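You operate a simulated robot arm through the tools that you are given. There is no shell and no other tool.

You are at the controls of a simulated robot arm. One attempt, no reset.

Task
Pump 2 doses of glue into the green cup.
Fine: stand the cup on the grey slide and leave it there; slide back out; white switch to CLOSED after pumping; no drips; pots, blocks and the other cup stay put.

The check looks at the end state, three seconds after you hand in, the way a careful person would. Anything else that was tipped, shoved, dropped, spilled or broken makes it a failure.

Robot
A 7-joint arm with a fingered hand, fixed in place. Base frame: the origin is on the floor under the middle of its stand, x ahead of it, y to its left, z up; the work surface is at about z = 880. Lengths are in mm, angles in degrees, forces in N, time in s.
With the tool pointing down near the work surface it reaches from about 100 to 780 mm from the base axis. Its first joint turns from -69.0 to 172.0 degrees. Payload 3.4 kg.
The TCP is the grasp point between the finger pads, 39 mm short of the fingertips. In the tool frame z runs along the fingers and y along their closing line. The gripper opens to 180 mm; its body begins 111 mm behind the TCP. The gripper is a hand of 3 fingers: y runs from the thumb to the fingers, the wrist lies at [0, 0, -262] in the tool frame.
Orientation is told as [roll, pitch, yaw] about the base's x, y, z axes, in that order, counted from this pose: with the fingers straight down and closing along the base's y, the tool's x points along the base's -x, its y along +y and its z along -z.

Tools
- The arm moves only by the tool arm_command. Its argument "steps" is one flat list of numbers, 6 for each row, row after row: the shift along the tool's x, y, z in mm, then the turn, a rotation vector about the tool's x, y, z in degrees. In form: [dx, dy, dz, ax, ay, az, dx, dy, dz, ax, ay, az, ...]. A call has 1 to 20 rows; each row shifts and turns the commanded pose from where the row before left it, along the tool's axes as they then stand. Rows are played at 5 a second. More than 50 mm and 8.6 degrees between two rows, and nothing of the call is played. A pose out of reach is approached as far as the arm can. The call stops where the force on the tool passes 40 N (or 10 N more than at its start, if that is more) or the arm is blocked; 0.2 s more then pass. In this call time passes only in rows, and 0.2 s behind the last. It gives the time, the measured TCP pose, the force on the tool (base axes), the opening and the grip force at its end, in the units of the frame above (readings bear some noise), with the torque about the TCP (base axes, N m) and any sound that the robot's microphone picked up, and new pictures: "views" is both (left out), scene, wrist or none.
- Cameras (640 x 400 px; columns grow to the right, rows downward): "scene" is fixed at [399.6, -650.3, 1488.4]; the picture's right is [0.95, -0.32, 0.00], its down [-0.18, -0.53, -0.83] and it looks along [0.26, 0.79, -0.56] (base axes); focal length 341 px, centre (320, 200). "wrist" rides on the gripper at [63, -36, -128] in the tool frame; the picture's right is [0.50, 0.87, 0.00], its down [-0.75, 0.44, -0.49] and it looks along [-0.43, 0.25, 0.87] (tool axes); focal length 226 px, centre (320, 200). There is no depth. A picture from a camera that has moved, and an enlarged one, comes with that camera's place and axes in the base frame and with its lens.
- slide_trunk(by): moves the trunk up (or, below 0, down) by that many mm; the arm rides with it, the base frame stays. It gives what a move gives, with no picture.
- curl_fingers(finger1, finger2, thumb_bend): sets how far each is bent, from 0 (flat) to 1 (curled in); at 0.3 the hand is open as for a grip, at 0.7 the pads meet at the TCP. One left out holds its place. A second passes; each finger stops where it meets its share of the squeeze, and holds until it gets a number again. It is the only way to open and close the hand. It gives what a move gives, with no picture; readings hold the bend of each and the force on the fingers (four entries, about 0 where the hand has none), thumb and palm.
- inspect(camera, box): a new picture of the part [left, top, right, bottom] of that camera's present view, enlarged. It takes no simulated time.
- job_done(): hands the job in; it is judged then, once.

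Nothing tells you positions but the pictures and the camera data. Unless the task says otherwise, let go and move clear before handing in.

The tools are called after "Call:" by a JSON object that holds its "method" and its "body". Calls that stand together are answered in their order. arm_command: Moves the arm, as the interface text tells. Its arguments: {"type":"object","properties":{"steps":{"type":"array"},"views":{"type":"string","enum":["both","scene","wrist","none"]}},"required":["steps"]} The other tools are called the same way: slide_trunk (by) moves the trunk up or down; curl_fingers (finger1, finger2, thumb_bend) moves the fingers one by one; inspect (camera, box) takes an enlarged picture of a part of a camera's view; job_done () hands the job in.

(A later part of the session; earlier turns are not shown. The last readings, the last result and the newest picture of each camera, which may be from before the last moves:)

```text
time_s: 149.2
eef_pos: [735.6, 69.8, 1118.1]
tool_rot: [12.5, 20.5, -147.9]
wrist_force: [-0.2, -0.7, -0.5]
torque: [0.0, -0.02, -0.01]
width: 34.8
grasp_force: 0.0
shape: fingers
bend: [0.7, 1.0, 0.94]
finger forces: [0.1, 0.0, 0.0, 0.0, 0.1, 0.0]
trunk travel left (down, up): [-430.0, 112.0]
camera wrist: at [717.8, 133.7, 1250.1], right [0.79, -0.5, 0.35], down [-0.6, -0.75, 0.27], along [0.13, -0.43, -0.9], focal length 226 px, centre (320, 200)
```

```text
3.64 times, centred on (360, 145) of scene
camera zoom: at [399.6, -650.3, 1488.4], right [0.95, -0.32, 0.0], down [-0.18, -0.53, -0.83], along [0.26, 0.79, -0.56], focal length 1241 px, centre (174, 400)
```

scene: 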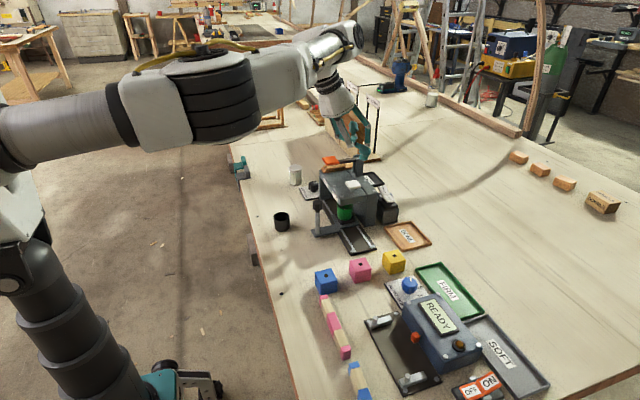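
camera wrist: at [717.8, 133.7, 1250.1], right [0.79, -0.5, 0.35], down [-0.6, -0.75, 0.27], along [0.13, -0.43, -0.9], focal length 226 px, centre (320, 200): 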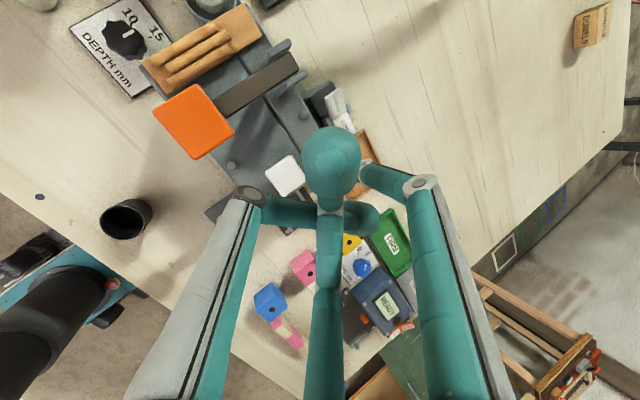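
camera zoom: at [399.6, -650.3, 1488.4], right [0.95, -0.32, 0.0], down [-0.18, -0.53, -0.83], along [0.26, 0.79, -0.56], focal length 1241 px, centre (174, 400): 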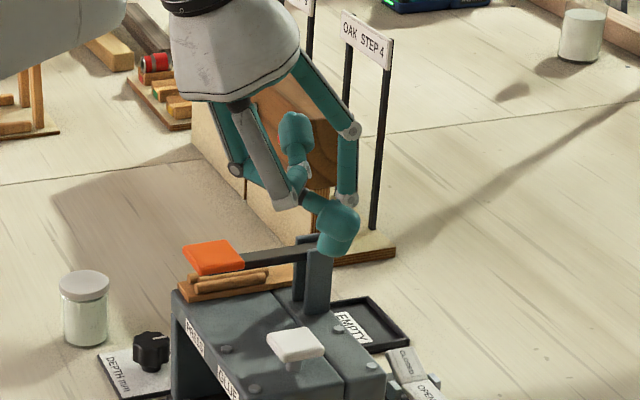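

Finger1 is now on the outer side and the others are folded away. I'll add a little more tilt, angle slightly from the −y side, and approach above the switch.

Call:
{"method": "curl_fingers", "body": {"finger1": 0.82}}

Call:
{"method": "arm_command", "body": {"steps": [0, 0, 0, -2.99, 5.2, 0, 0, 0, 0, 2.17, 1.25, -4.33, 0, 0, 0, 2.17, 1.25, -4.33, 0, 0, 0, 0, 0, 0], "views": "scene"}}

Call:
{"method": "inspect", "body": {"camera": "scene", "box": [310, 90, 410, 200]}}

```text
time_s: 150.2
eef_pos: [735.4, 70.5, 1119.2]
tool_rot: [12.6, 20.6, -147.8]
wrist_force: [-1.1, 0.6, -0.2]
torque: [0.0, -0.01, -0.01]
width: 43.1
grasp_force: 0.1
shape: fingers
bend: [0.82, 1.0, 0.94]
finger forces: [0.0, 0.0, 0.0, 0.0, 0.1, 0.1]
trunk travel left (down, up): [-430.0, 112.0]
```

```text
time_s: 151.2
eef_pos: [735.7, 70.2, 1119.0]
tool_rot: [16.1, 25.5, -136.4]
wrist_force: [-0.2, -0.4, 0.0]
torque: [-0.01, 0.0, 0.0]
width: 42.9
grasp_force: 0.0
shape: fingers
bend: [0.82, 1.0, 0.94]
finger forces: [0.1, 0.0, 0.1, 0.0, 0.0, 0.0]
trunk travel left (down, up): [-430.0, 112.0]
```

scene: 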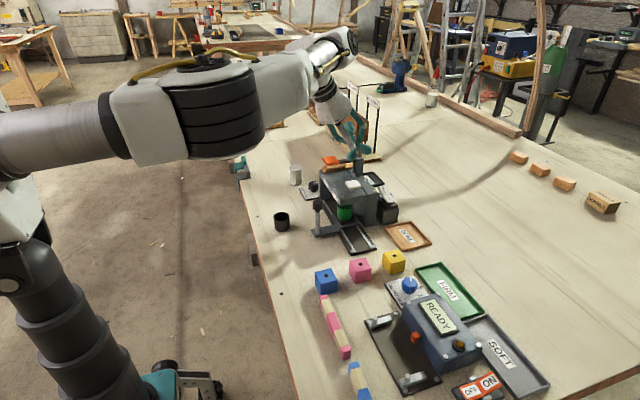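

```text
3.64 times, centred on (360, 145) of scene
camera zoom: at [399.6, -650.3, 1488.4], right [0.95, -0.32, 0.0], down [-0.18, -0.53, -0.83], along [0.26, 0.79, -0.56], focal length 1241 px, centre (174, 400)
```

zoom: 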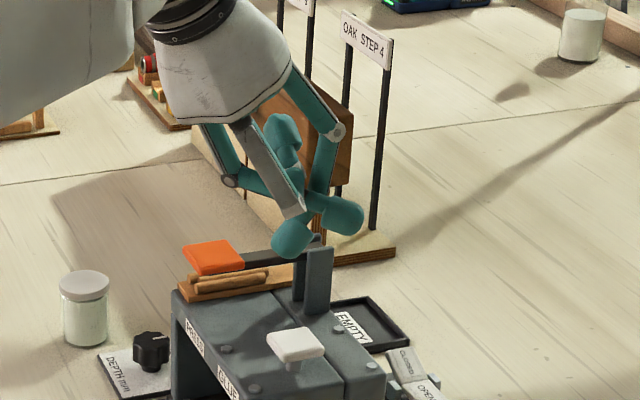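

Call:
{"method": "curl_fingers", "body": {"finger1": 0.76}}

Call:
{"method": "arm_command", "body": {"steps": [11, 5.8, 22.2, 0, 0, 0, 11, 5.8, 22.2, 0, 0, 0, 11, 5.8, 22.2, 0, 0, 0, 0, 0, 0, 0, 0, 0], "views": "both"}}

Call:
{"method": "inspect", "body": {"camera": "scene", "box": [340, 120, 430, 210]}}

Call:
{"method": "inspect", "body": {"camera": "wrist", "box": [220, 60, 420, 220]}}

```text
time_s: 152.2
eef_pos: [736.7, 71.5, 1118.7]
tool_rot: [16.1, 25.6, -136.4]
wrist_force: [0.3, -0.3, -0.2]
torque: [0.03, -0.03, -0.01]
width: 37.0
grasp_force: 0.1
shape: fingers
bend: [0.76, 1.0, 0.94]
finger forces: [0.0, 0.0, 0.0, 0.0, 0.0, 0.0]
trunk travel left (down, up): [-430.0, 112.0]
```

```text
time_s: 153.2
eef_pos: [801.1, 84.7, 1080.1]
tool_rot: [16.0, 25.6, -136.4]
wrist_force: [0.3, -0.8, -0.3]
torque: [0.01, -0.02, 0.02]
width: 36.8
grasp_force: 0.0
shape: fingers
bend: [0.76, 1.0, 0.94]
finger forces: [0.0, 0.0, 0.0, 0.0, 0.0, 0.0]
trunk travel left (down, up): [-430.0, 112.0]
camera wrist: at [758.3, 140.9, 1209.0], right [0.82, -0.36, 0.43], down [-0.48, -0.85, 0.21], along [0.29, -0.38, -0.88], focal length 226 px, centre (320, 200)
```

scene: 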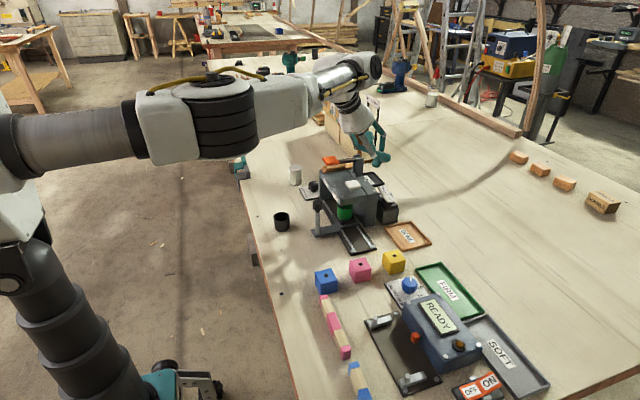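
wrist: 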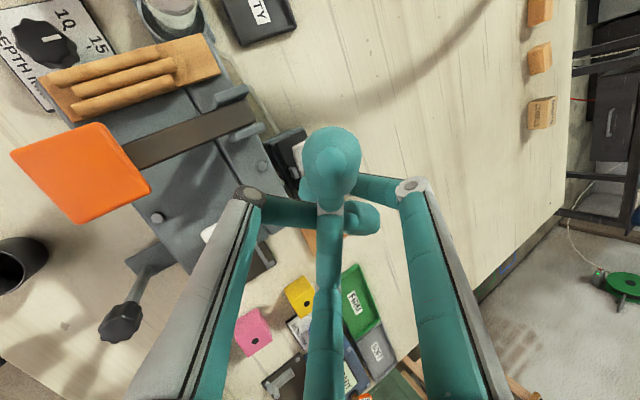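

```text
4.44 times, centred on (385, 165) of scene
camera zoom: at [399.6, -650.3, 1488.4], right [0.95, -0.32, 0.0], down [-0.18, -0.53, -0.83], along [0.26, 0.79, -0.56], focal length 1517 px, centre (31, 356)
```

zoom: 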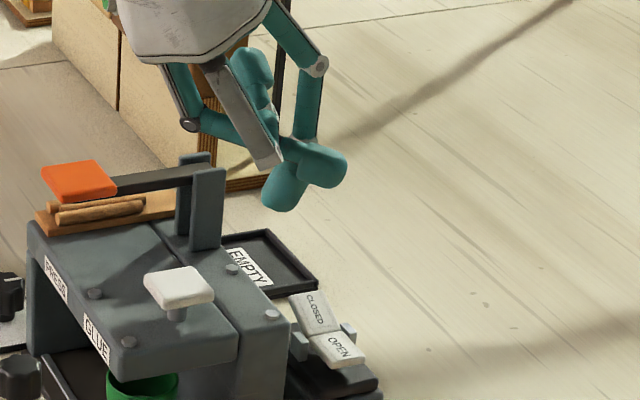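

```text
2.50 times, centred on (320, 140) of wrist
camera zoom: at [758.3, 140.9, 1209.0], right [0.82, -0.36, 0.43], down [-0.48, -0.85, 0.21], along [0.29, -0.38, -0.88], focal length 565 px, centre (320, 350)
```

zoom: 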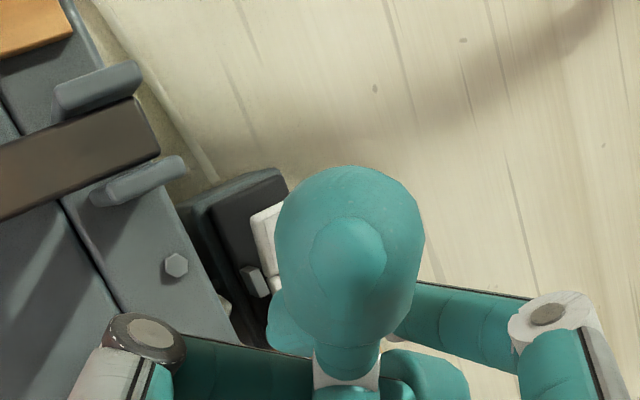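

The poker tip is at about TCP+(8,2,-28). I'll move down along the hand axis to just above the CLOSED tile.

Call:
{"method": "arm_command", "body": {"steps": [0.9, 0.55, 15, 0, 0, 0, 0.9, 0.55, 15, 0, 0, 0, 0.9, 0.55, 15, 0, 0, 0, 0.9, 0.55, 15, 0, 0, 0, 0, 0, 0, 0, 0, 0], "views": "both"}}

Call:
{"method": "inspect", "body": {"camera": "scene", "box": [350, 140, 420, 210]}}

Call:
{"method": "inspect", "body": {"camera": "wrist", "box": [240, 60, 400, 200]}}

```text
time_s: 154.3
eef_pos: [834.6, 88.2, 1029.2]
tool_rot: [16.2, 25.6, -136.5]
wrist_force: [-0.3, -0.6, 0.3]
torque: [0.02, 0.04, -0.03]
width: 36.7
grasp_force: 0.1
shape: fingers
bend: [0.76, 1.0, 0.94]
finger forces: [0.0, 0.0, 0.1, 0.0, 0.1, 0.0]
trunk travel left (down, up): [-430.0, 112.0]
camera wrist: at [792.4, 145.0, 1158.4], right [0.82, -0.36, 0.43], down [-0.48, -0.85, 0.21], along [0.29, -0.38, -0.88], focal length 226 px, centre (320, 200)
```

scene: 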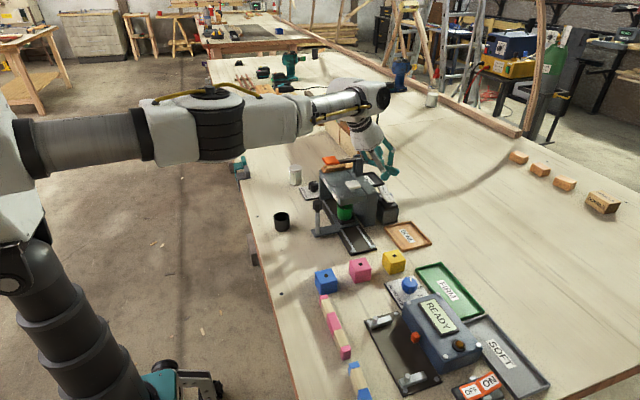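
wrist: 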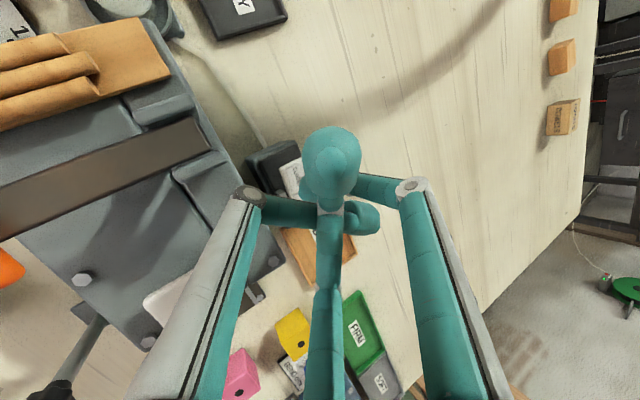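

```text
5.71 times, centred on (385, 175) of scene
camera zoom: at [399.6, -650.3, 1488.4], right [0.95, -0.32, 0.0], down [-0.18, -0.53, -0.83], along [0.26, 0.79, -0.56], focal length 1950 px, centre (-51, 343)
```

zoom: 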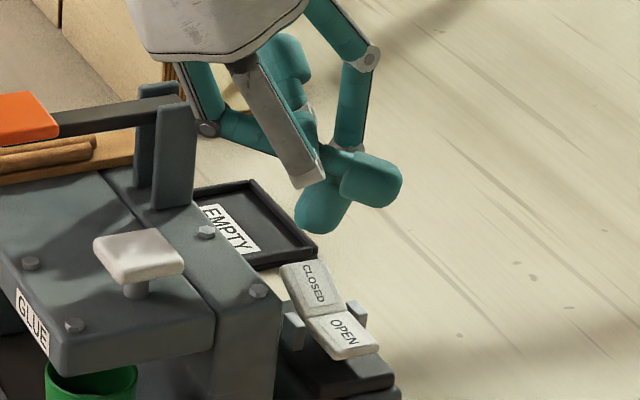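

```text
2.86 times, centred on (320, 130) of wrist
camera zoom: at [792.4, 145.0, 1158.4], right [0.82, -0.36, 0.43], down [-0.48, -0.85, 0.21], along [0.29, -0.38, -0.88], focal length 646 px, centre (320, 400)
```

zoom: 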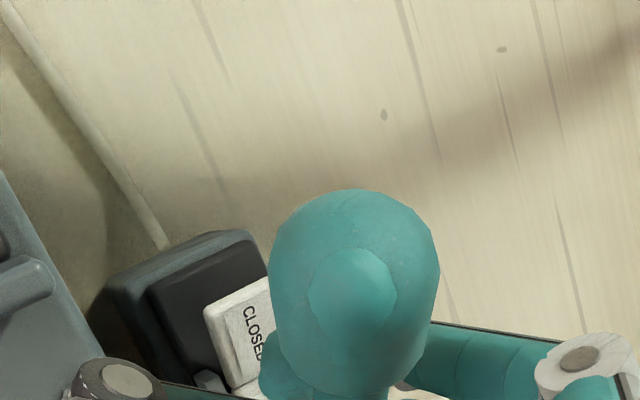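

Call:
{"method": "arm_command", "body": {"steps": [-2.2, -3.3, 12.9, 0, 0, 0, -2.2, -3.3, 12.9, 0, 0, 0, 0, 0, 0, 0, 0, 0], "views": "both"}}

Call:
{"method": "inspect", "body": {"camera": "scene", "box": [360, 150, 420, 210]}}

Call:
{"method": "inspect", "body": {"camera": "wrist", "box": [200, 80, 380, 220]}}

```text
time_s: 155.2
eef_pos: [840.7, 94.2, 1002.5]
tool_rot: [16.2, 25.7, -136.4]
wrist_force: [1.1, 0.3, 0.6]
torque: [-0.01, 0.02, -0.01]
width: 37.2
grasp_force: 0.1
shape: fingers
bend: [0.76, 1.0, 0.94]
finger forces: [0.0, 0.0, 0.0, 0.0, 0.0, 0.0]
trunk travel left (down, up): [-430.0, 112.0]
camera wrist: at [798.7, 151.5, 1132.0], right [0.82, -0.36, 0.43], down [-0.48, -0.85, 0.21], along [0.29, -0.38, -0.88], focal length 226 px, centre (320, 200)
```

scene: 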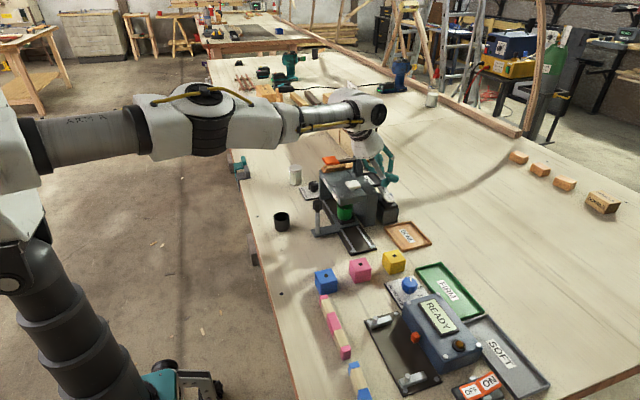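
wrist: 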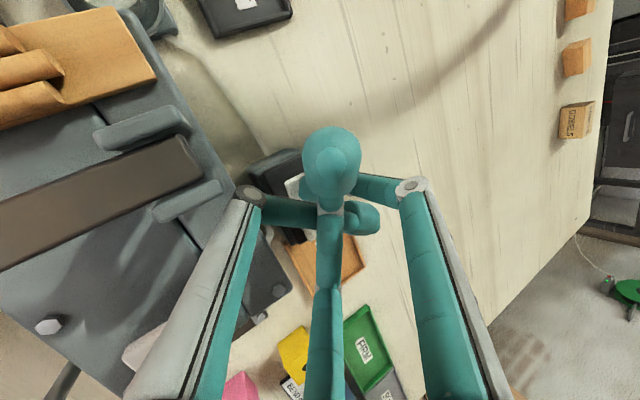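

```text
6.67 times, centred on (390, 180) of scene
camera zoom: at [399.6, -650.3, 1488.4], right [0.95, -0.32, 0.0], down [-0.18, -0.53, -0.83], along [0.26, 0.79, -0.56], focal length 2275 px, centre (-147, 333)
```

zoom: 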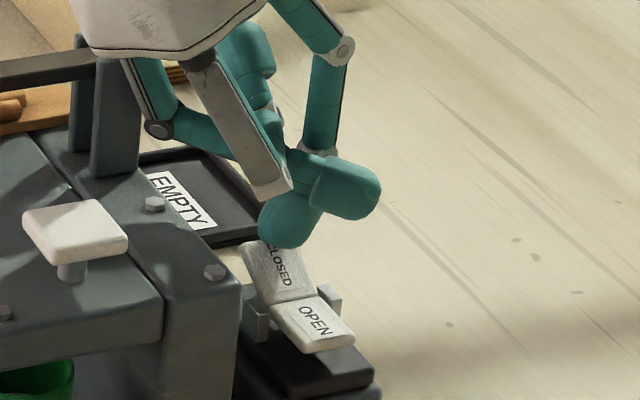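

```text
2.86 times, centred on (290, 150) of wrist
camera zoom: at [798.7, 151.5, 1132.0], right [0.82, -0.36, 0.43], down [-0.48, -0.85, 0.21], along [0.29, -0.38, -0.88], focal length 646 px, centre (406, 343)
```

zoom: 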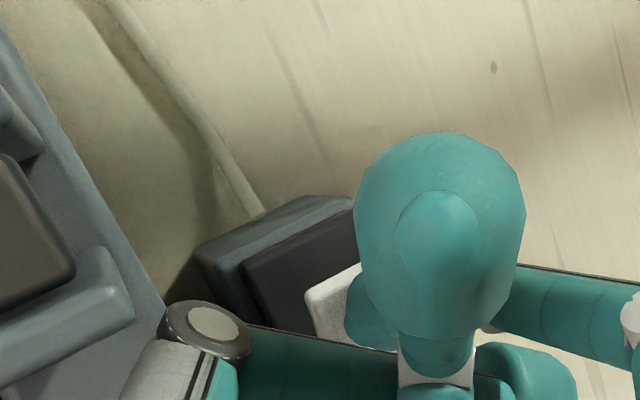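

The poker is right over the CLOSED tile. I'll press down in small steps.

Call:
{"method": "arm_command", "body": {"steps": [-0.87, -0.5, 1.73, 0, 0, 0, -0.87, -0.5, 1.73, 0, 0, 0, 0, 0, 0, 0, 0, 0], "views": "none"}}

Call:
{"method": "arm_command", "body": {"steps": [-0.87, -0.5, 1.73, 0, 0, 0, -0.87, -0.5, 1.73, 0, 0, 0, 0, 0, 0, 0, 0, 0], "views": "none"}}

Call:
{"method": "arm_command", "body": {"steps": [-0.87, -0.5, 1.73, 0, 0, 0, 0, 0, 0, 0, 0, 0], "views": "none"}}

Call:
{"method": "inspect", "body": {"camera": "scene", "box": [360, 150, 420, 210]}}

```text
time_s: 155.9
eef_pos: [834.2, 103.7, 995.0]
tool_rot: [15.7, 25.0, -135.3]
wrist_force: [1.2, -6.0, 1.0]
torque: [0.18, 0.05, 0.18]
width: 37.8
grasp_force: 3.3
shape: fingers
bend: [0.76, 1.0, 0.94]
finger forces: [0.2, 0.0, 0.1, 0.0, 5.8, 0.0]
out of reach, approached as far as the arm can: row 1, 2
trunk travel left (down, up): [-430.0, 112.0]
```

```text
time_s: 156.8
eef_pos: [840.9, 93.9, 994.6]
tool_rot: [16.2, 25.7, -136.4]
wrist_force: [0.9, 0.1, 0.7]
torque: [0.0, 0.0, 0.0]
width: 37.8
grasp_force: 0.1
shape: fingers
bend: [0.76, 1.0, 0.94]
finger forces: [0.4, 0.0, 0.0, 0.1, 0.0, 0.1]
trunk travel left (down, up): [-430.0, 112.0]
```

```text
time_s: 157.3
eef_pos: [840.5, 93.6, 993.6]
tool_rot: [16.1, 25.6, -136.5]
wrist_force: [0.3, 1.1, 0.6]
torque: [0.0, 0.0, -0.01]
width: 38.0
grasp_force: 0.7
shape: fingers
bend: [0.76, 1.0, 0.94]
finger forces: [0.3, 0.1, 0.0, 0.0, 0.0, 0.1]
trunk travel left (down, up): [-430.0, 112.0]
```

```text
6.67 times, centred on (390, 180) of scene
camera zoom: at [399.6, -650.3, 1488.4], right [0.95, -0.32, 0.0], down [-0.18, -0.53, -0.83], along [0.26, 0.79, -0.56], focal length 2275 px, centre (-147, 333)
```

zoom: 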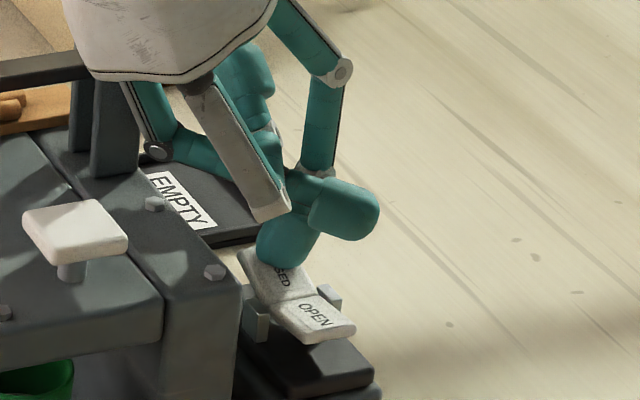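

The poker is touching the tile, and the earlier blip settled with no harm. I'll keep pressing in 1–1.5 mm steps.

Call:
{"method": "arm_command", "body": {"steps": [-0.65, -0.375, 1.3, 0, 0, 0, 0, 0, 0, 0, 0, 0], "views": "none"}}

Call:
{"method": "arm_command", "body": {"steps": [-0.65, -0.375, 1.3, 0, 0, 0, 0, 0, 0, 0, 0, 0], "views": "none"}}

Call:
{"method": "arm_command", "body": {"steps": [-0.65, -0.375, 1.3, 0, 0, 0, 0, 0, 0, 0, 0, 0], "views": "none"}}

Call:
{"method": "inspect", "body": {"camera": "scene", "box": [360, 150, 420, 210]}}

```text
time_s: 157.9
eef_pos: [841.0, 93.7, 993.0]
tool_rot: [16.1, 25.5, -136.5]
wrist_force: [-0.4, 0.0, 0.1]
torque: [0.02, -0.02, 0.0]
width: 37.9
grasp_force: 0.4
shape: fingers
bend: [0.76, 1.0, 0.94]
finger forces: [0.3, 0.0, 0.0, 0.1, 0.1, 0.1]
trunk travel left (down, up): [-430.0, 112.0]
```

```text
time_s: 158.6
eef_pos: [839.6, 94.2, 990.0]
tool_rot: [16.1, 25.7, -136.4]
wrist_force: [0.4, 0.6, 1.1]
torque: [0.02, 0.0, -0.01]
width: 37.9
grasp_force: 0.1
shape: fingers
bend: [0.76, 1.0, 0.94]
finger forces: [0.0, 0.0, 0.0, 0.0, 0.1, 0.0]
trunk travel left (down, up): [-430.0, 112.0]
```

```text
time_s: 159.2
eef_pos: [839.5, 93.1, 990.2]
tool_rot: [16.1, 25.5, -136.5]
wrist_force: [-0.2, -0.2, -0.6]
torque: [-0.04, -0.02, -0.01]
width: 37.9
grasp_force: 0.1
shape: fingers
bend: [0.76, 1.0, 0.94]
finger forces: [0.1, 0.1, 0.0, 0.0, 0.0, 0.1]
trunk travel left (down, up): [-430.0, 112.0]
```

```text
6.67 times, centred on (390, 180) of scene
camera zoom: at [399.6, -650.3, 1488.4], right [0.95, -0.32, 0.0], down [-0.18, -0.53, -0.83], along [0.26, 0.79, -0.56], focal length 2275 px, centre (-147, 333)
```

zoom: 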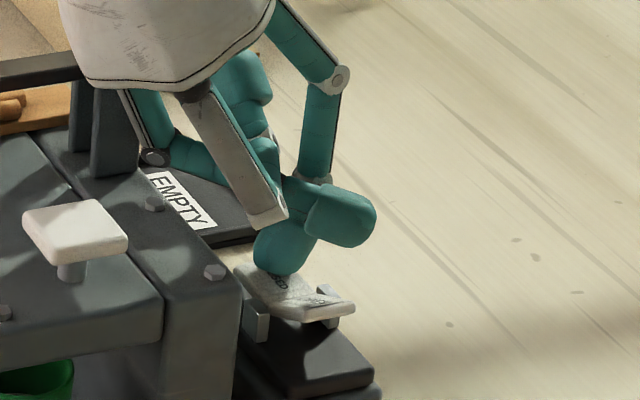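

The rocker has snapped over: the OPEN side is rising and the force dropped. One more small press to confirm, then I'll retreat along the hand axis.

Call:
{"method": "arm_command", "body": {"steps": [-0.65, -0.375, 1.3, 0, 0, 0, 0, 0, 0, 0, 0, 0], "views": "none"}}

Call:
{"method": "arm_command", "body": {"steps": [-0.65, -0.375, 1.3, 0, 0, 0, 0, 0, 0, 0, 0, 0], "views": "none"}}

Call:
{"method": "inspect", "body": {"camera": "scene", "box": [360, 150, 420, 210]}}

```text
time_s: 159.8
eef_pos: [838.7, 93.6, 986.7]
tool_rot: [16.1, 25.6, -136.5]
wrist_force: [-0.8, -0.4, -0.8]
torque: [-0.02, -0.02, -0.01]
width: 37.7
grasp_force: 0.0
shape: fingers
bend: [0.76, 1.0, 0.94]
finger forces: [0.1, 0.0, 0.1, 0.0, 0.1, 0.0]
trunk travel left (down, up): [-430.0, 112.0]
```

```text
time_s: 160.3
eef_pos: [839.4, 93.7, 986.3]
tool_rot: [16.0, 25.6, -136.5]
wrist_force: [0.8, 0.4, 0.0]
torque: [-0.03, 0.04, 0.0]
width: 37.7
grasp_force: 0.0
shape: fingers
bend: [0.76, 1.0, 0.94]
finger forces: [0.0, 0.1, 0.0, 0.0, 0.0, 0.0]
trunk travel left (down, up): [-430.0, 112.0]
```

```text
6.67 times, centred on (390, 180) of scene
camera zoom: at [399.6, -650.3, 1488.4], right [0.95, -0.32, 0.0], down [-0.18, -0.53, -0.83], along [0.26, 0.79, -0.56], focal length 2275 px, centre (-147, 333)
```

zoom: 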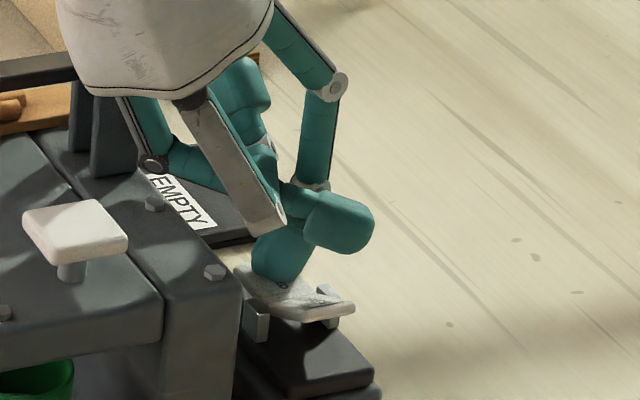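

The switch stays on CLOSED with no force on it. I'll retreat carefully: up, slightly toward −y to stay clear of the lever post, then back along the hand axis.

Call:
{"method": "arm_command", "body": {"steps": [1.3, 0.75, -2.6, 0, 0, 0, 1.3, 0.75, -2.6, 0, 0, 0, -2.5, 3.1, -0.35, 0, 0, 0, -2.5, 3.1, -0.35, 0, 0, 0, 0, 0, -10, 0, 0, 0, 0, 0, 0, 0, 0, 0], "views": "none"}}

Call:
{"method": "inspect", "body": {"camera": "scene", "box": [360, 150, 420, 210]}}

```text
time_s: 161.8
eef_pos: [835.6, 85.5, 999.1]
tool_rot: [16.1, 25.6, -136.5]
wrist_force: [0.1, 0.7, 0.5]
torque: [0.01, 0.0, 0.01]
width: 37.8
grasp_force: 0.0
shape: fingers
bend: [0.76, 1.0, 0.94]
finger forces: [0.1, 0.0, 0.1, 0.0, 0.1, 0.0]
trunk travel left (down, up): [-430.0, 112.0]
```

```text
6.67 times, centred on (390, 180) of scene
camera zoom: at [399.6, -650.3, 1488.4], right [0.95, -0.32, 0.0], down [-0.18, -0.53, -0.83], along [0.26, 0.79, -0.56], focal length 2275 px, centre (-147, 333)
```

zoom: 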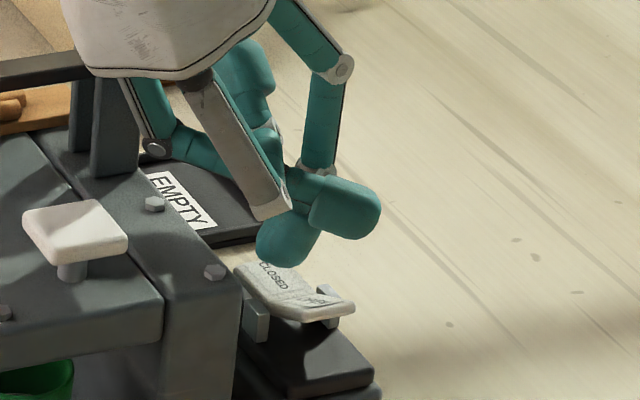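

CLOSED is flat and OPEN is raised. Continuing the retreat.

Call:
{"method": "arm_command", "body": {"steps": [0, 0, -15, 0, 0, 0, 0, 0, -15, 0, 0, 0, 0, 0, -15, 0, 0, 0, 0, 0, -15, 0, 0, 0, 0, 0, -15, 0, 0, 0, 0, 0, -15, 0, 0, 0, 0, 0, 0, 0, 0, 0], "views": "both"}}

Call:
{"method": "inspect", "body": {"camera": "scene", "box": [310, 140, 420, 250]}}

Call:
{"method": "inspect", "body": {"camera": "scene", "box": [370, 180, 405, 210]}}

```text
time_s: 163.3
eef_pos: [790.7, 74.5, 1076.6]
tool_rot: [16.1, 25.6, -136.5]
wrist_force: [-0.7, 0.2, -0.2]
torque: [-0.02, 0.01, 0.02]
width: 37.8
grasp_force: 0.0
shape: fingers
bend: [0.76, 1.0, 0.94]
finger forces: [0.0, 0.1, 0.1, 0.0, 0.0, 0.0]
trunk travel left (down, up): [-430.0, 112.0]
camera wrist: at [748.3, 132.8, 1206.7], right [0.82, -0.36, 0.43], down [-0.48, -0.85, 0.21], along [0.29, -0.38, -0.88], focal length 226 px, centre (320, 200)
```

scene: 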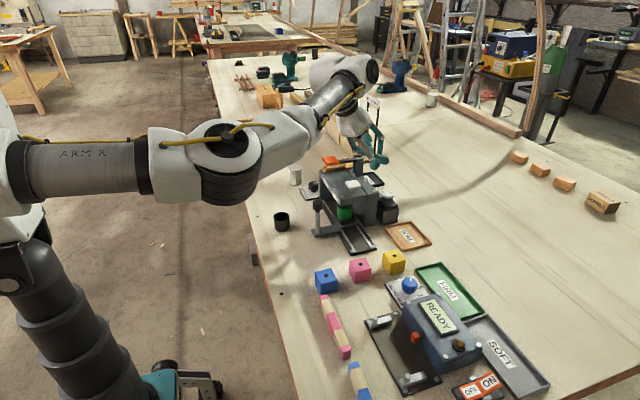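
wrist: 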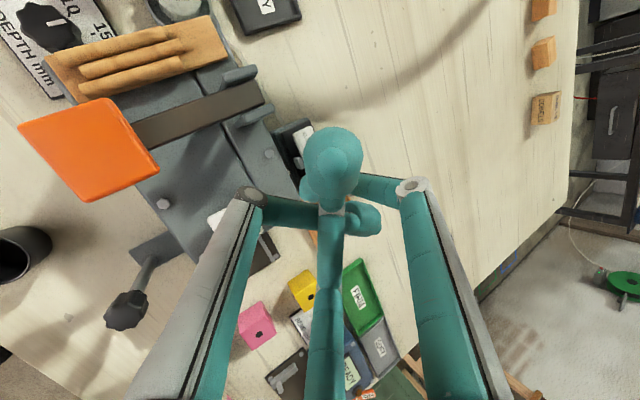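

```text
3.64 times, centred on (365, 195) of scene
camera zoom: at [399.6, -650.3, 1488.4], right [0.95, -0.32, 0.0], down [-0.18, -0.53, -0.83], along [0.26, 0.79, -0.56], focal length 1241 px, centre (156, 218)
```

zoom: 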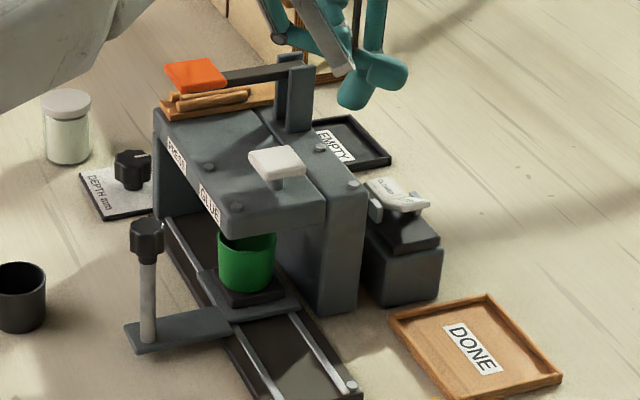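

```text
13.33 times, centred on (388, 195) of scene
camera zoom: at [399.6, -650.3, 1488.4], right [0.95, -0.32, 0.0], down [-0.18, -0.53, -0.83], along [0.26, 0.79, -0.56], focal length 4550 px, centre (-580, 267)
```

zoom: 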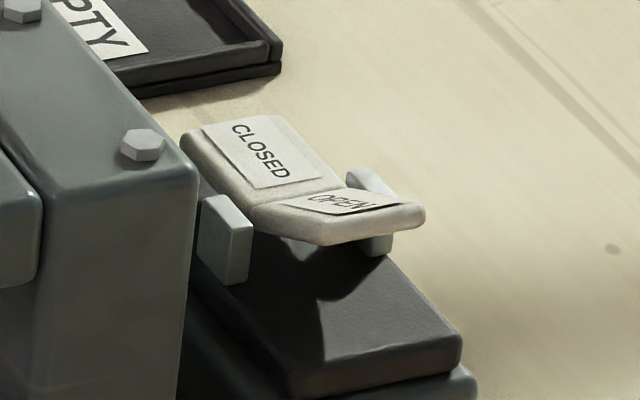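

The switch is clearly on CLOSED now. I'll bring the fingers together and move back over to the handle side, staying high.

Call:
{"method": "curl_fingers", "body": {"finger1": 0.7, "finger2": 0.7, "thumb_bend": 0.7}}

Call:
{"method": "arm_command", "body": {"steps": [-12.4, -11.3, -12.3, 0, 0, 0, -12.4, -11.3, -12.3, 0, 0, 0, -12.4, -11.3, -12.3, 0, 0, 0, -12.4, -11.3, -12.3, 0, 0, 0, 0, 0, 0, 0, 0, 0], "views": "scene"}}

```text
time_s: 164.3
eef_pos: [790.2, 74.8, 1078.1]
tool_rot: [16.2, 25.6, -136.6]
wrist_force: [-0.2, 0.8, -0.3]
torque: [0.01, 0.01, 0.02]
width: 0.0
grasp_force: 0.1
shape: fingers
bend: [0.7, 0.7, 0.7]
finger forces: [0.0, 0.0, 0.0, 0.0, 0.0, 0.1]
trunk travel left (down, up): [-430.0, 112.0]
```

```text
time_s: 165.6
eef_pos: [707.1, 75.3, 1088.7]
tool_rot: [16.1, 25.6, -136.5]
wrist_force: [-0.2, 1.0, 0.9]
torque: [0.0, 0.03, 0.03]
width: 0.2
grasp_force: 0.1
shape: fingers
bend: [0.7, 0.7, 0.7]
finger forces: [0.0, 0.0, 0.0, 0.0, 0.0, 0.0]
trunk travel left (down, up): [-430.0, 112.0]
```

scene: 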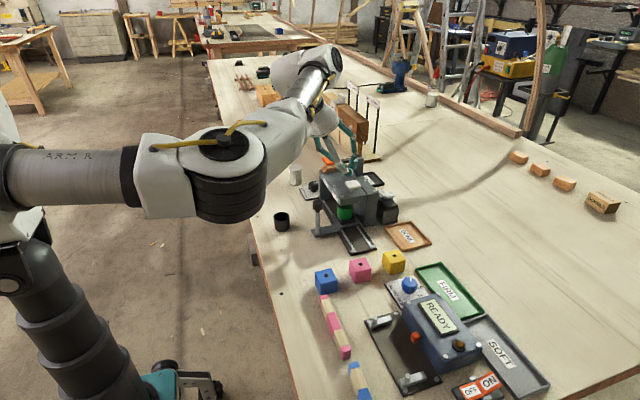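

Call:
{"method": "arm_command", "body": {"steps": [-12.4, -11.3, -12.3, 0, 0, 0, -12.4, -11.3, -12.3, 0, 0, 0, -12.4, -11.3, -12.3, 0, 0, 0, -12.4, -11.3, -12.3, 0, 0, 0, 0, 0, 0, 0, 0, 0], "views": "both"}}

```text
time_s: 166.8
eef_pos: [623.1, 74.6, 1097.7]
tool_rot: [16.1, 25.6, -136.5]
wrist_force: [-0.1, -0.2, 0.5]
torque: [0.03, 0.02, -0.02]
width: 0.0
grasp_force: 0.0
shape: fingers
bend: [0.7, 0.7, 0.7]
finger forces: [0.0, 0.0, 0.0, 0.0, 0.0, 0.0]
trunk travel left (down, up): [-430.0, 112.0]
camera wrist: at [582.7, 131.7, 1227.5], right [0.82, -0.36, 0.43], down [-0.48, -0.85, 0.21], along [0.29, -0.38, -0.88], focal length 226 px, centre (320, 200)
```

scene: 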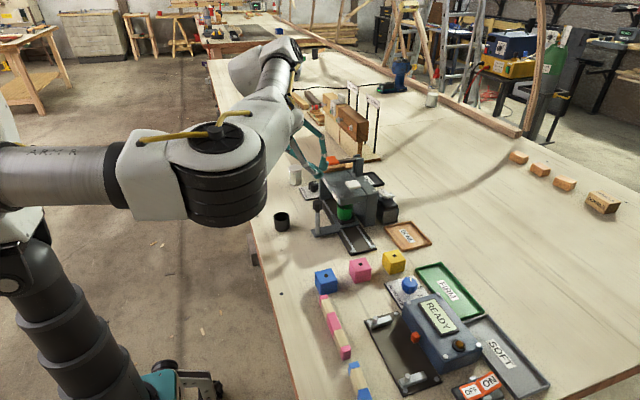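
wrist: 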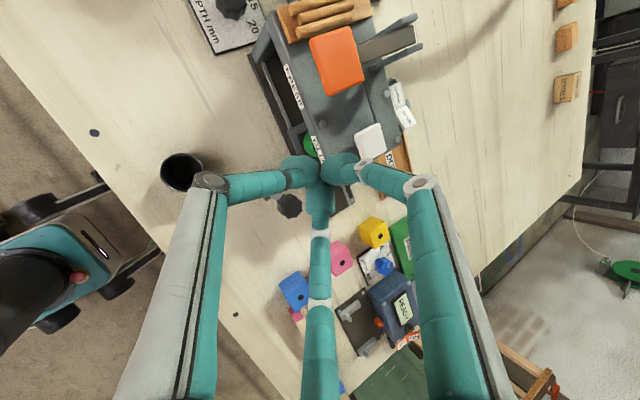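

Now I'll rotate back to hand-down with yaw −90 for gripping the handle, checking for any reach warnings.

Call:
{"method": "arm_command", "body": {"steps": [0, 0, 0, 3.62, -2.53, -6.98, 0, 0, 0, 3.62, -2.53, -6.98, 0, 0, 0, 3.62, -2.53, -6.98, 0, 0, 0, 0, 0, 0], "views": "none"}}

Call:
{"method": "arm_command", "body": {"steps": [0, 0, 0, 3.62, -2.53, -6.98, 0, 0, 0, 3.62, -2.53, -6.98, 0, 0, 0, 0, 0, 0], "views": "none"}}

```text
time_s: 167.8
eef_pos: [623.8, 75.1, 1098.8]
tool_rot: [11.8, 13.0, -116.7]
wrist_force: [0.8, 0.3, 0.3]
torque: [-0.01, 0.0, -0.03]
width: 0.2
grasp_force: 0.2
shape: fingers
bend: [0.7, 0.7, 0.7]
finger forces: [0.0, 0.0, 0.0, 0.0, 0.0, 0.1]
trunk travel left (down, up): [-430.0, 112.0]
```

```text
time_s: 168.6
eef_pos: [624.5, 75.2, 1099.2]
tool_rot: [6.6, 5.9, -103.6]
wrist_force: [-0.2, -0.4, -0.3]
torque: [-0.01, -0.01, 0.03]
width: 0.0
grasp_force: 0.1
shape: fingers
bend: [0.7, 0.7, 0.7]
finger forces: [0.0, 0.1, 0.1, 0.0, 0.0, 0.0]
trunk travel left (down, up): [-430.0, 112.0]
```

Call:
{"method": "arm_command", "body": {"steps": [0, 0, 0, 3.62, -2.53, -6.98, 0, 0, 0, 3.62, -2.53, -6.98, 0, 0, 0, 0, 0, 0], "views": "both"}}

Call:
{"method": "inspect", "body": {"camera": "wrist", "box": [220, 80, 440, 260]}}

```text
time_s: 169.3
eef_pos: [624.0, 75.9, 1098.1]
tool_rot: [0.0, -0.1, -89.9]
wrist_force: [0.4, 0.0, -0.5]
torque: [0.03, -0.04, 0.01]
width: 0.0
grasp_force: 0.0
shape: fingers
bend: [0.7, 0.7, 0.7]
finger forces: [0.0, 0.0, 0.1, 0.0, 0.0, 0.0]
trunk travel left (down, up): [-430.0, 112.0]
camera wrist: at [588.7, 139.7, 1227.4], right [0.87, 0.5, 0.0], down [0.44, -0.75, 0.49], along [0.25, -0.43, -0.87], focal length 226 px, centre (320, 200)
```

scene: 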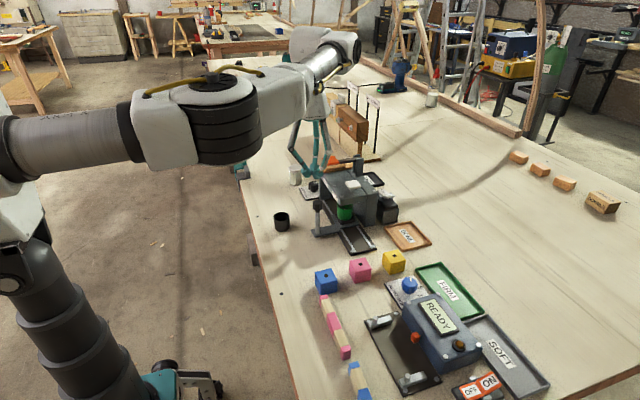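
wrist: 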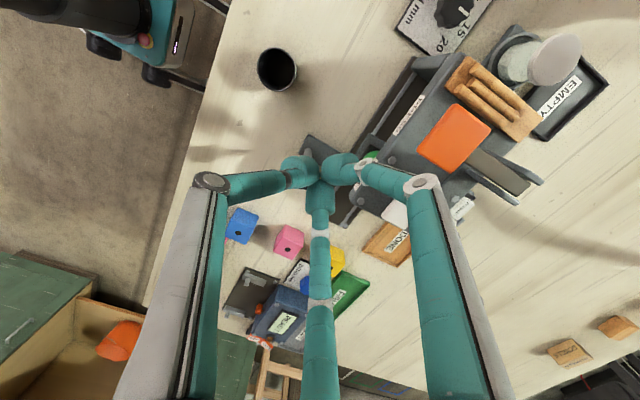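

```text
2.22 times, centred on (330, 170) of wrist
camera zoom: at [588.7, 139.7, 1227.4], right [0.87, 0.5, 0.0], down [0.44, -0.75, 0.49], along [0.25, -0.43, -0.87], focal length 502 px, centre (298, 267)
```

zoom: 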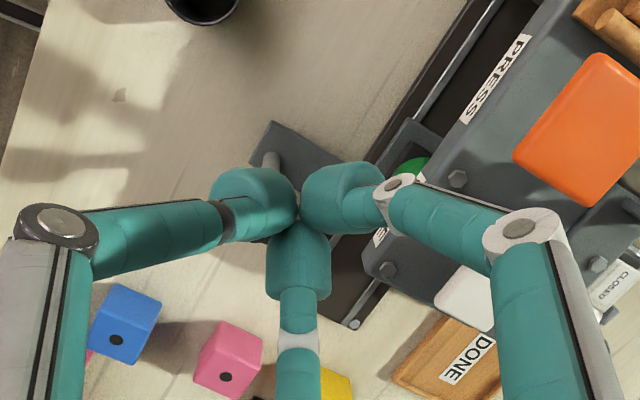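

Clean hand-down posture. I'll open the fingers, go above the knob, and descend as I did before.

Call:
{"method": "curl_fingers", "body": {"finger1": 0.54, "finger2": 0.54, "thumb_bend": 0.54}}

Call:
{"method": "arm_command", "body": {"steps": [-20, 1, 0, 0, 0, 0, -19.5, 0.5, 0, 0, 0, 0, 0, 0, 0, 0, 0, 0], "views": "wrist"}}

Call:
{"method": "inspect", "body": {"camera": "wrist", "box": [200, 60, 440, 260]}}

```text
time_s: 170.3
eef_pos: [624.1, 75.2, 1098.4]
tool_rot: [0.0, 0.0, -90.1]
wrist_force: [-0.2, 0.2, -0.2]
torque: [-0.02, 0.0, -0.01]
width: 56.3
grasp_force: 0.1
shape: fingers
bend: [0.54, 0.54, 0.54]
finger forces: [0.1, 0.0, 0.1, 0.0, 0.0, 0.0]
trunk travel left (down, up): [-430.0, 112.0]
```

```text
time_s: 171.2
eef_pos: [627.2, 36.1, 1098.1]
tool_rot: [0.0, -0.1, -90.0]
wrist_force: [0.2, 0.5, 0.7]
torque: [0.01, 0.02, 0.03]
width: 56.6
grasp_force: 0.0
shape: fingers
bend: [0.54, 0.54, 0.54]
finger forces: [0.1, 0.0, 0.1, 0.1, 0.1, 0.0]
trunk travel left (down, up): [-430.0, 112.0]
camera wrist: at [591.2, 99.0, 1227.1], right [0.87, 0.5, 0.0], down [0.43, -0.75, 0.49], along [0.25, -0.43, -0.87], focal length 226 px, centre (320, 200)
```

wrist: 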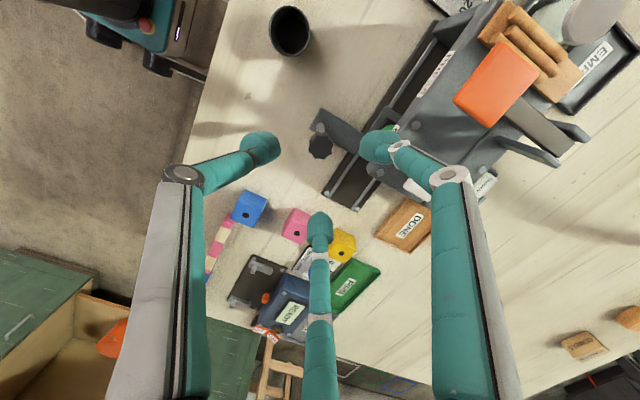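

```text
2.00 times, centred on (320, 160) of wrist
camera zoom: at [591.2, 99.0, 1227.1], right [0.87, 0.5, 0.0], down [0.43, -0.75, 0.49], along [0.25, -0.43, -0.87], focal length 452 px, centre (320, 280)
```

zoom: 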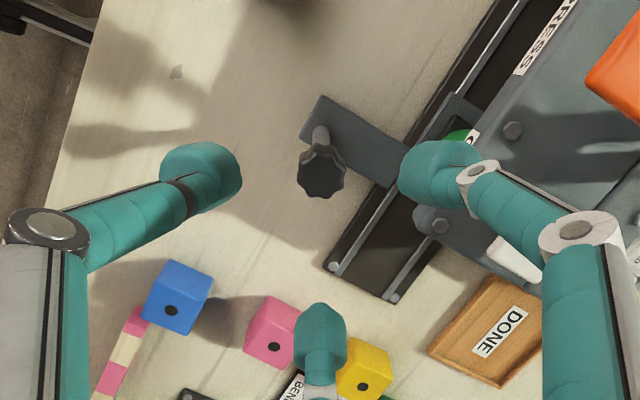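

The knob is about 5 mm further in than where I let go, so it probably settled into a detent. I'll correct for that and descend.

Call:
{"method": "arm_command", "body": {"steps": [5, -1.4, 0, 0, 0, 0, 0, 0, 20, 0, 0, 0, 0, 0, 20, 0, 0, 0, 0, 0, 20, 0, 0, 0, 0, 0, 20, 0, 0, 0, 0, 0, 20, 0, 0, 0, 0, 0, 14, 0, 0, 0, 0, 0, 0, 0, 0, 0], "views": "both"}}

Call:
{"method": "inspect", "body": {"camera": "scene", "box": [290, 150, 390, 250]}}

Call:
{"method": "inspect", "body": {"camera": "wrist", "box": [220, 100, 420, 260]}}

```text
time_s: 172.9
eef_pos: [622.8, 41.3, 983.3]
tool_rot: [0.0, 0.0, -90.0]
wrist_force: [-0.3, 0.1, -0.5]
torque: [0.01, 0.03, 0.0]
width: 56.5
grasp_force: 0.1
shape: fingers
bend: [0.54, 0.54, 0.54]
finger forces: [0.0, 0.0, 0.0, 0.0, 0.0, 0.1]
trunk travel left (down, up): [-430.0, 112.0]
camera wrist: at [588.1, 105.1, 1112.4], right [0.87, 0.5, 0.0], down [0.43, -0.75, 0.49], along [0.25, -0.43, -0.87], focal length 226 px, centre (320, 200)
```

scene: 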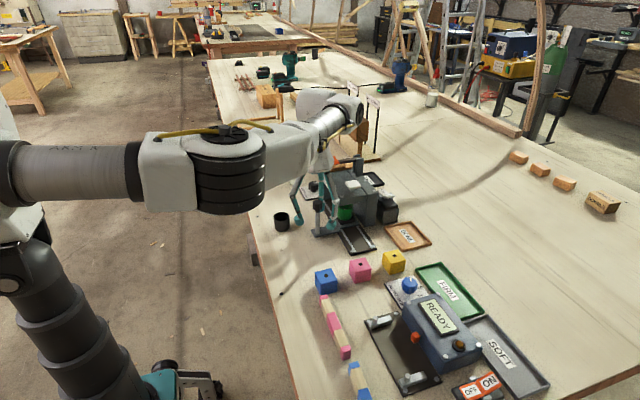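
wrist: 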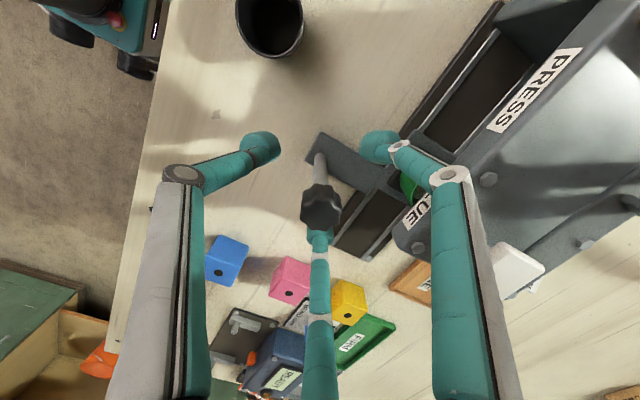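

```text
4.00 times, centred on (340, 200) of scene
camera zoom: at [399.6, -650.3, 1488.4], right [0.95, -0.32, 0.0], down [-0.18, -0.53, -0.83], along [0.26, 0.79, -0.56], focal length 1365 px, centre (240, 200)
```

zoom: 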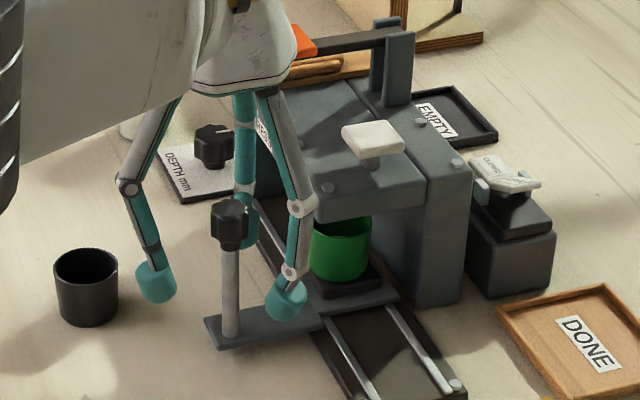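

```text
2.50 times, centred on (320, 180) of wrist
camera zoom: at [588.1, 105.1, 1112.4], right [0.87, 0.5, 0.0], down [0.43, -0.75, 0.49], along [0.25, -0.43, -0.87], focal length 565 px, centre (320, 250)
```

zoom: 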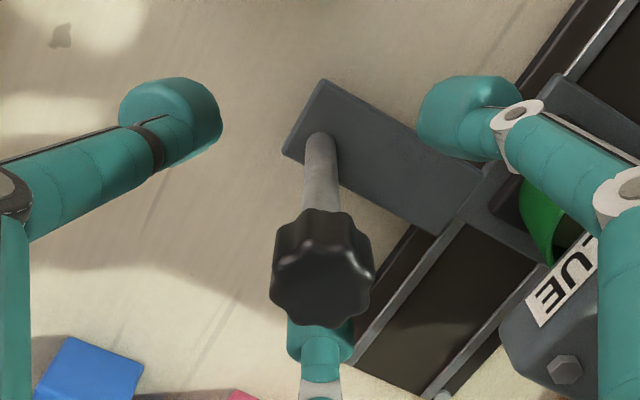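

Call:
{"method": "curl_fingers", "body": {"finger1": 0.65, "finger2": 0.65, "thumb_bend": 0.65}}

Call:
{"method": "curl_fingers", "body": {"finger1": 0.71, "finger2": 0.71, "thumb_bend": 0.71}}

Call:
{"method": "inspect", "body": {"camera": "wrist", "box": [220, 100, 420, 260]}}

```text
time_s: 173.9
eef_pos: [623.5, 41.6, 983.4]
tool_rot: [0.0, 0.0, -90.1]
wrist_force: [0.3, 0.1, 0.9]
torque: [-0.01, -0.01, -0.02]
width: 14.7
grasp_force: 0.0
shape: fingers
bend: [0.65, 0.65, 0.65]
finger forces: [0.1, 0.0, 0.1, 0.1, 0.0, 0.0]
trunk travel left (down, up): [-430.0, 112.0]
```

```text
time_s: 174.9
eef_pos: [624.2, 40.9, 983.3]
tool_rot: [-0.1, 0.1, -90.1]
wrist_force: [1.0, 0.4, -2.5]
torque: [-0.01, 0.04, -0.03]
width: 1.3
grasp_force: 4.9
shape: fingers
bend: [0.69, 0.68, 0.69]
finger forces: [3.0, 3.9, 0.0, 0.1, 3.7, 0.0]
trunk travel left (down, up): [-430.0, 112.0]
```

```text
2.50 times, centred on (320, 180) of wrist
camera zoom: at [588.4, 105.0, 1112.4], right [0.87, 0.5, 0.0], down [0.43, -0.75, 0.49], along [0.25, -0.43, -0.87], focal length 565 px, centre (320, 250)
```

zoom: 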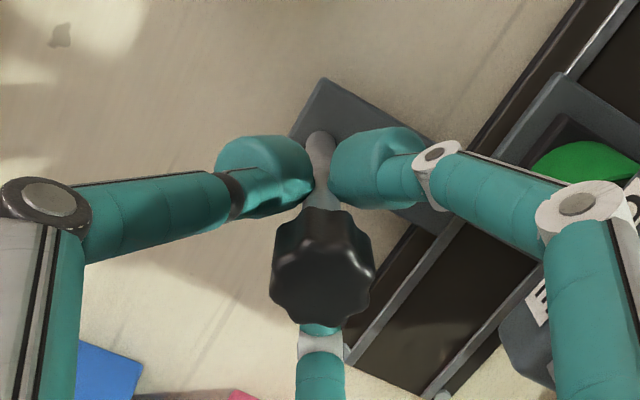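

The post is gripped. I'll pull the slide back out slowly (−y).

Call:
{"method": "arm_command", "body": {"steps": [-3, 0, 0, 0, 0, 0, -4, 0, 0, 0, 0, 0, -5, 0, 0, 0, 0, 0, -5, 0, 0, 0, 0, 0, -5, 0, 0, 0, 0, 0, -5, 0, 0, 0, 0, 0, -5, 0, 0, 0, 0, 0, -4, 0, 0, 0, 0, 0, 0, 0, 0, 0, 0, 0], "views": "both"}}

Call:
{"method": "inspect", "body": {"camera": "scene", "box": [290, 160, 390, 260]}}

```text
time_s: 176.9
eef_pos: [625.3, 5.3, 984.0]
tool_rot: [0.0, 0.0, -90.2]
wrist_force: [-3.3, 0.0, -0.6]
torque: [0.0, 0.11, -0.04]
width: 1.6
grasp_force: 5.7
shape: fingers
bend: [0.7, 0.69, 0.69]
finger forces: [2.5, 3.3, 0.1, 0.1, 5.1, 0.0]
trunk travel left (down, up): [-430.0, 112.0]
camera wrist: at [589.2, 69.3, 1112.1], right [0.87, 0.5, 0.0], down [0.43, -0.75, 0.49], along [0.25, -0.43, -0.87], focal length 226 px, centre (320, 200)
```

scene: 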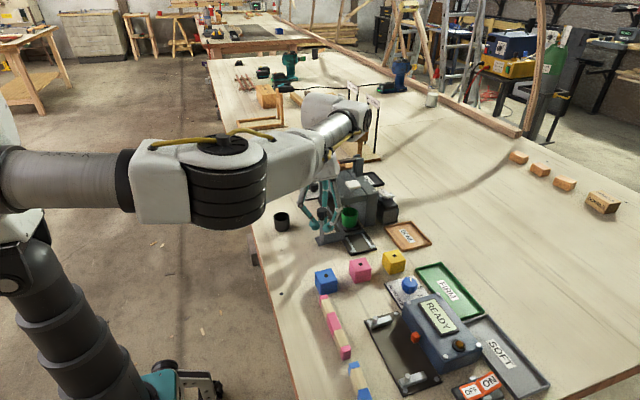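
wrist: 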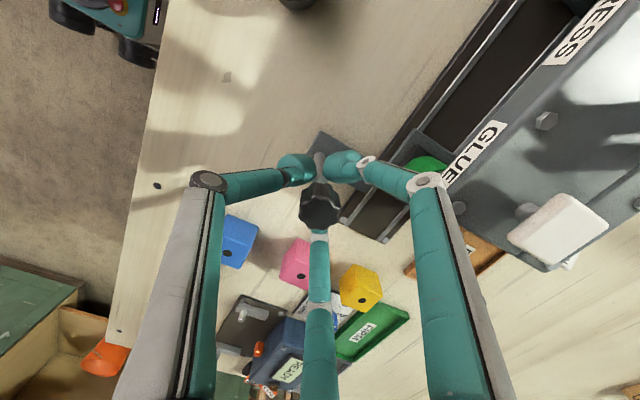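

```text
4.00 times, centred on (340, 210) of scene
camera zoom: at [399.6, -650.3, 1488.4], right [0.95, -0.32, 0.0], down [-0.18, -0.53, -0.83], along [0.26, 0.79, -0.56], focal length 1365 px, centre (240, 160)
```

zoom: 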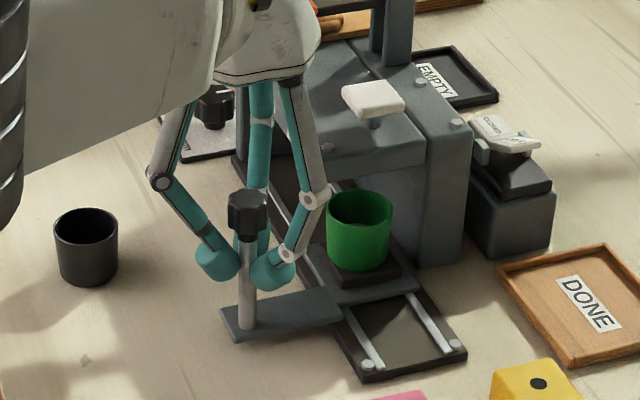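

Call:
{"method": "arm_command", "body": {"steps": [-5, 0, 0, 0, 0, 0, -5, 0, 0, 0, 0, 0, -5, 0, 0, 0, 0, 0, -5, 0, 0, 0, 0, 0, -5, 0, 0, 0, 0, 0, -5, 0, 0, 0, 0, 0, -5, 0, 0, 0, 0, 0, -4, 0, 0, 0, 0, 0, -3, 0, 0, 0, 0, 0, 0, 0, 0, 0, 0, 0], "views": "none"}}

Call:
{"method": "inspect", "body": {"camera": "scene", "box": [300, 180, 400, 270]}}

```text
time_s: 179.2
eef_pos: [624.9, -35.8, 984.9]
tool_rot: [0.1, 0.0, -90.0]
wrist_force: [-1.4, 0.0, -1.8]
torque: [0.02, 0.08, -0.01]
width: 1.5
grasp_force: 5.0
shape: fingers
bend: [0.7, 0.69, 0.69]
finger forces: [2.5, 3.4, 0.0, 0.1, 4.7, 0.0]
trunk travel left (down, up): [-430.0, 112.0]
```

```text
4.44 times, centred on (350, 225) of scene
camera zoom: at [399.6, -650.3, 1488.4], right [0.95, -0.32, 0.0], down [-0.18, -0.53, -0.83], along [0.26, 0.79, -0.56], focal length 1517 px, centre (187, 89)
```

zoom: 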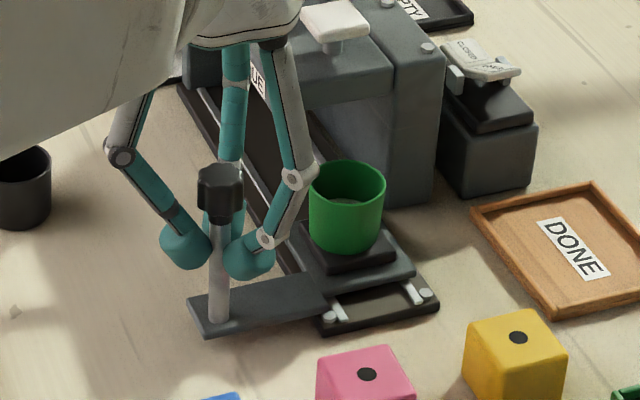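

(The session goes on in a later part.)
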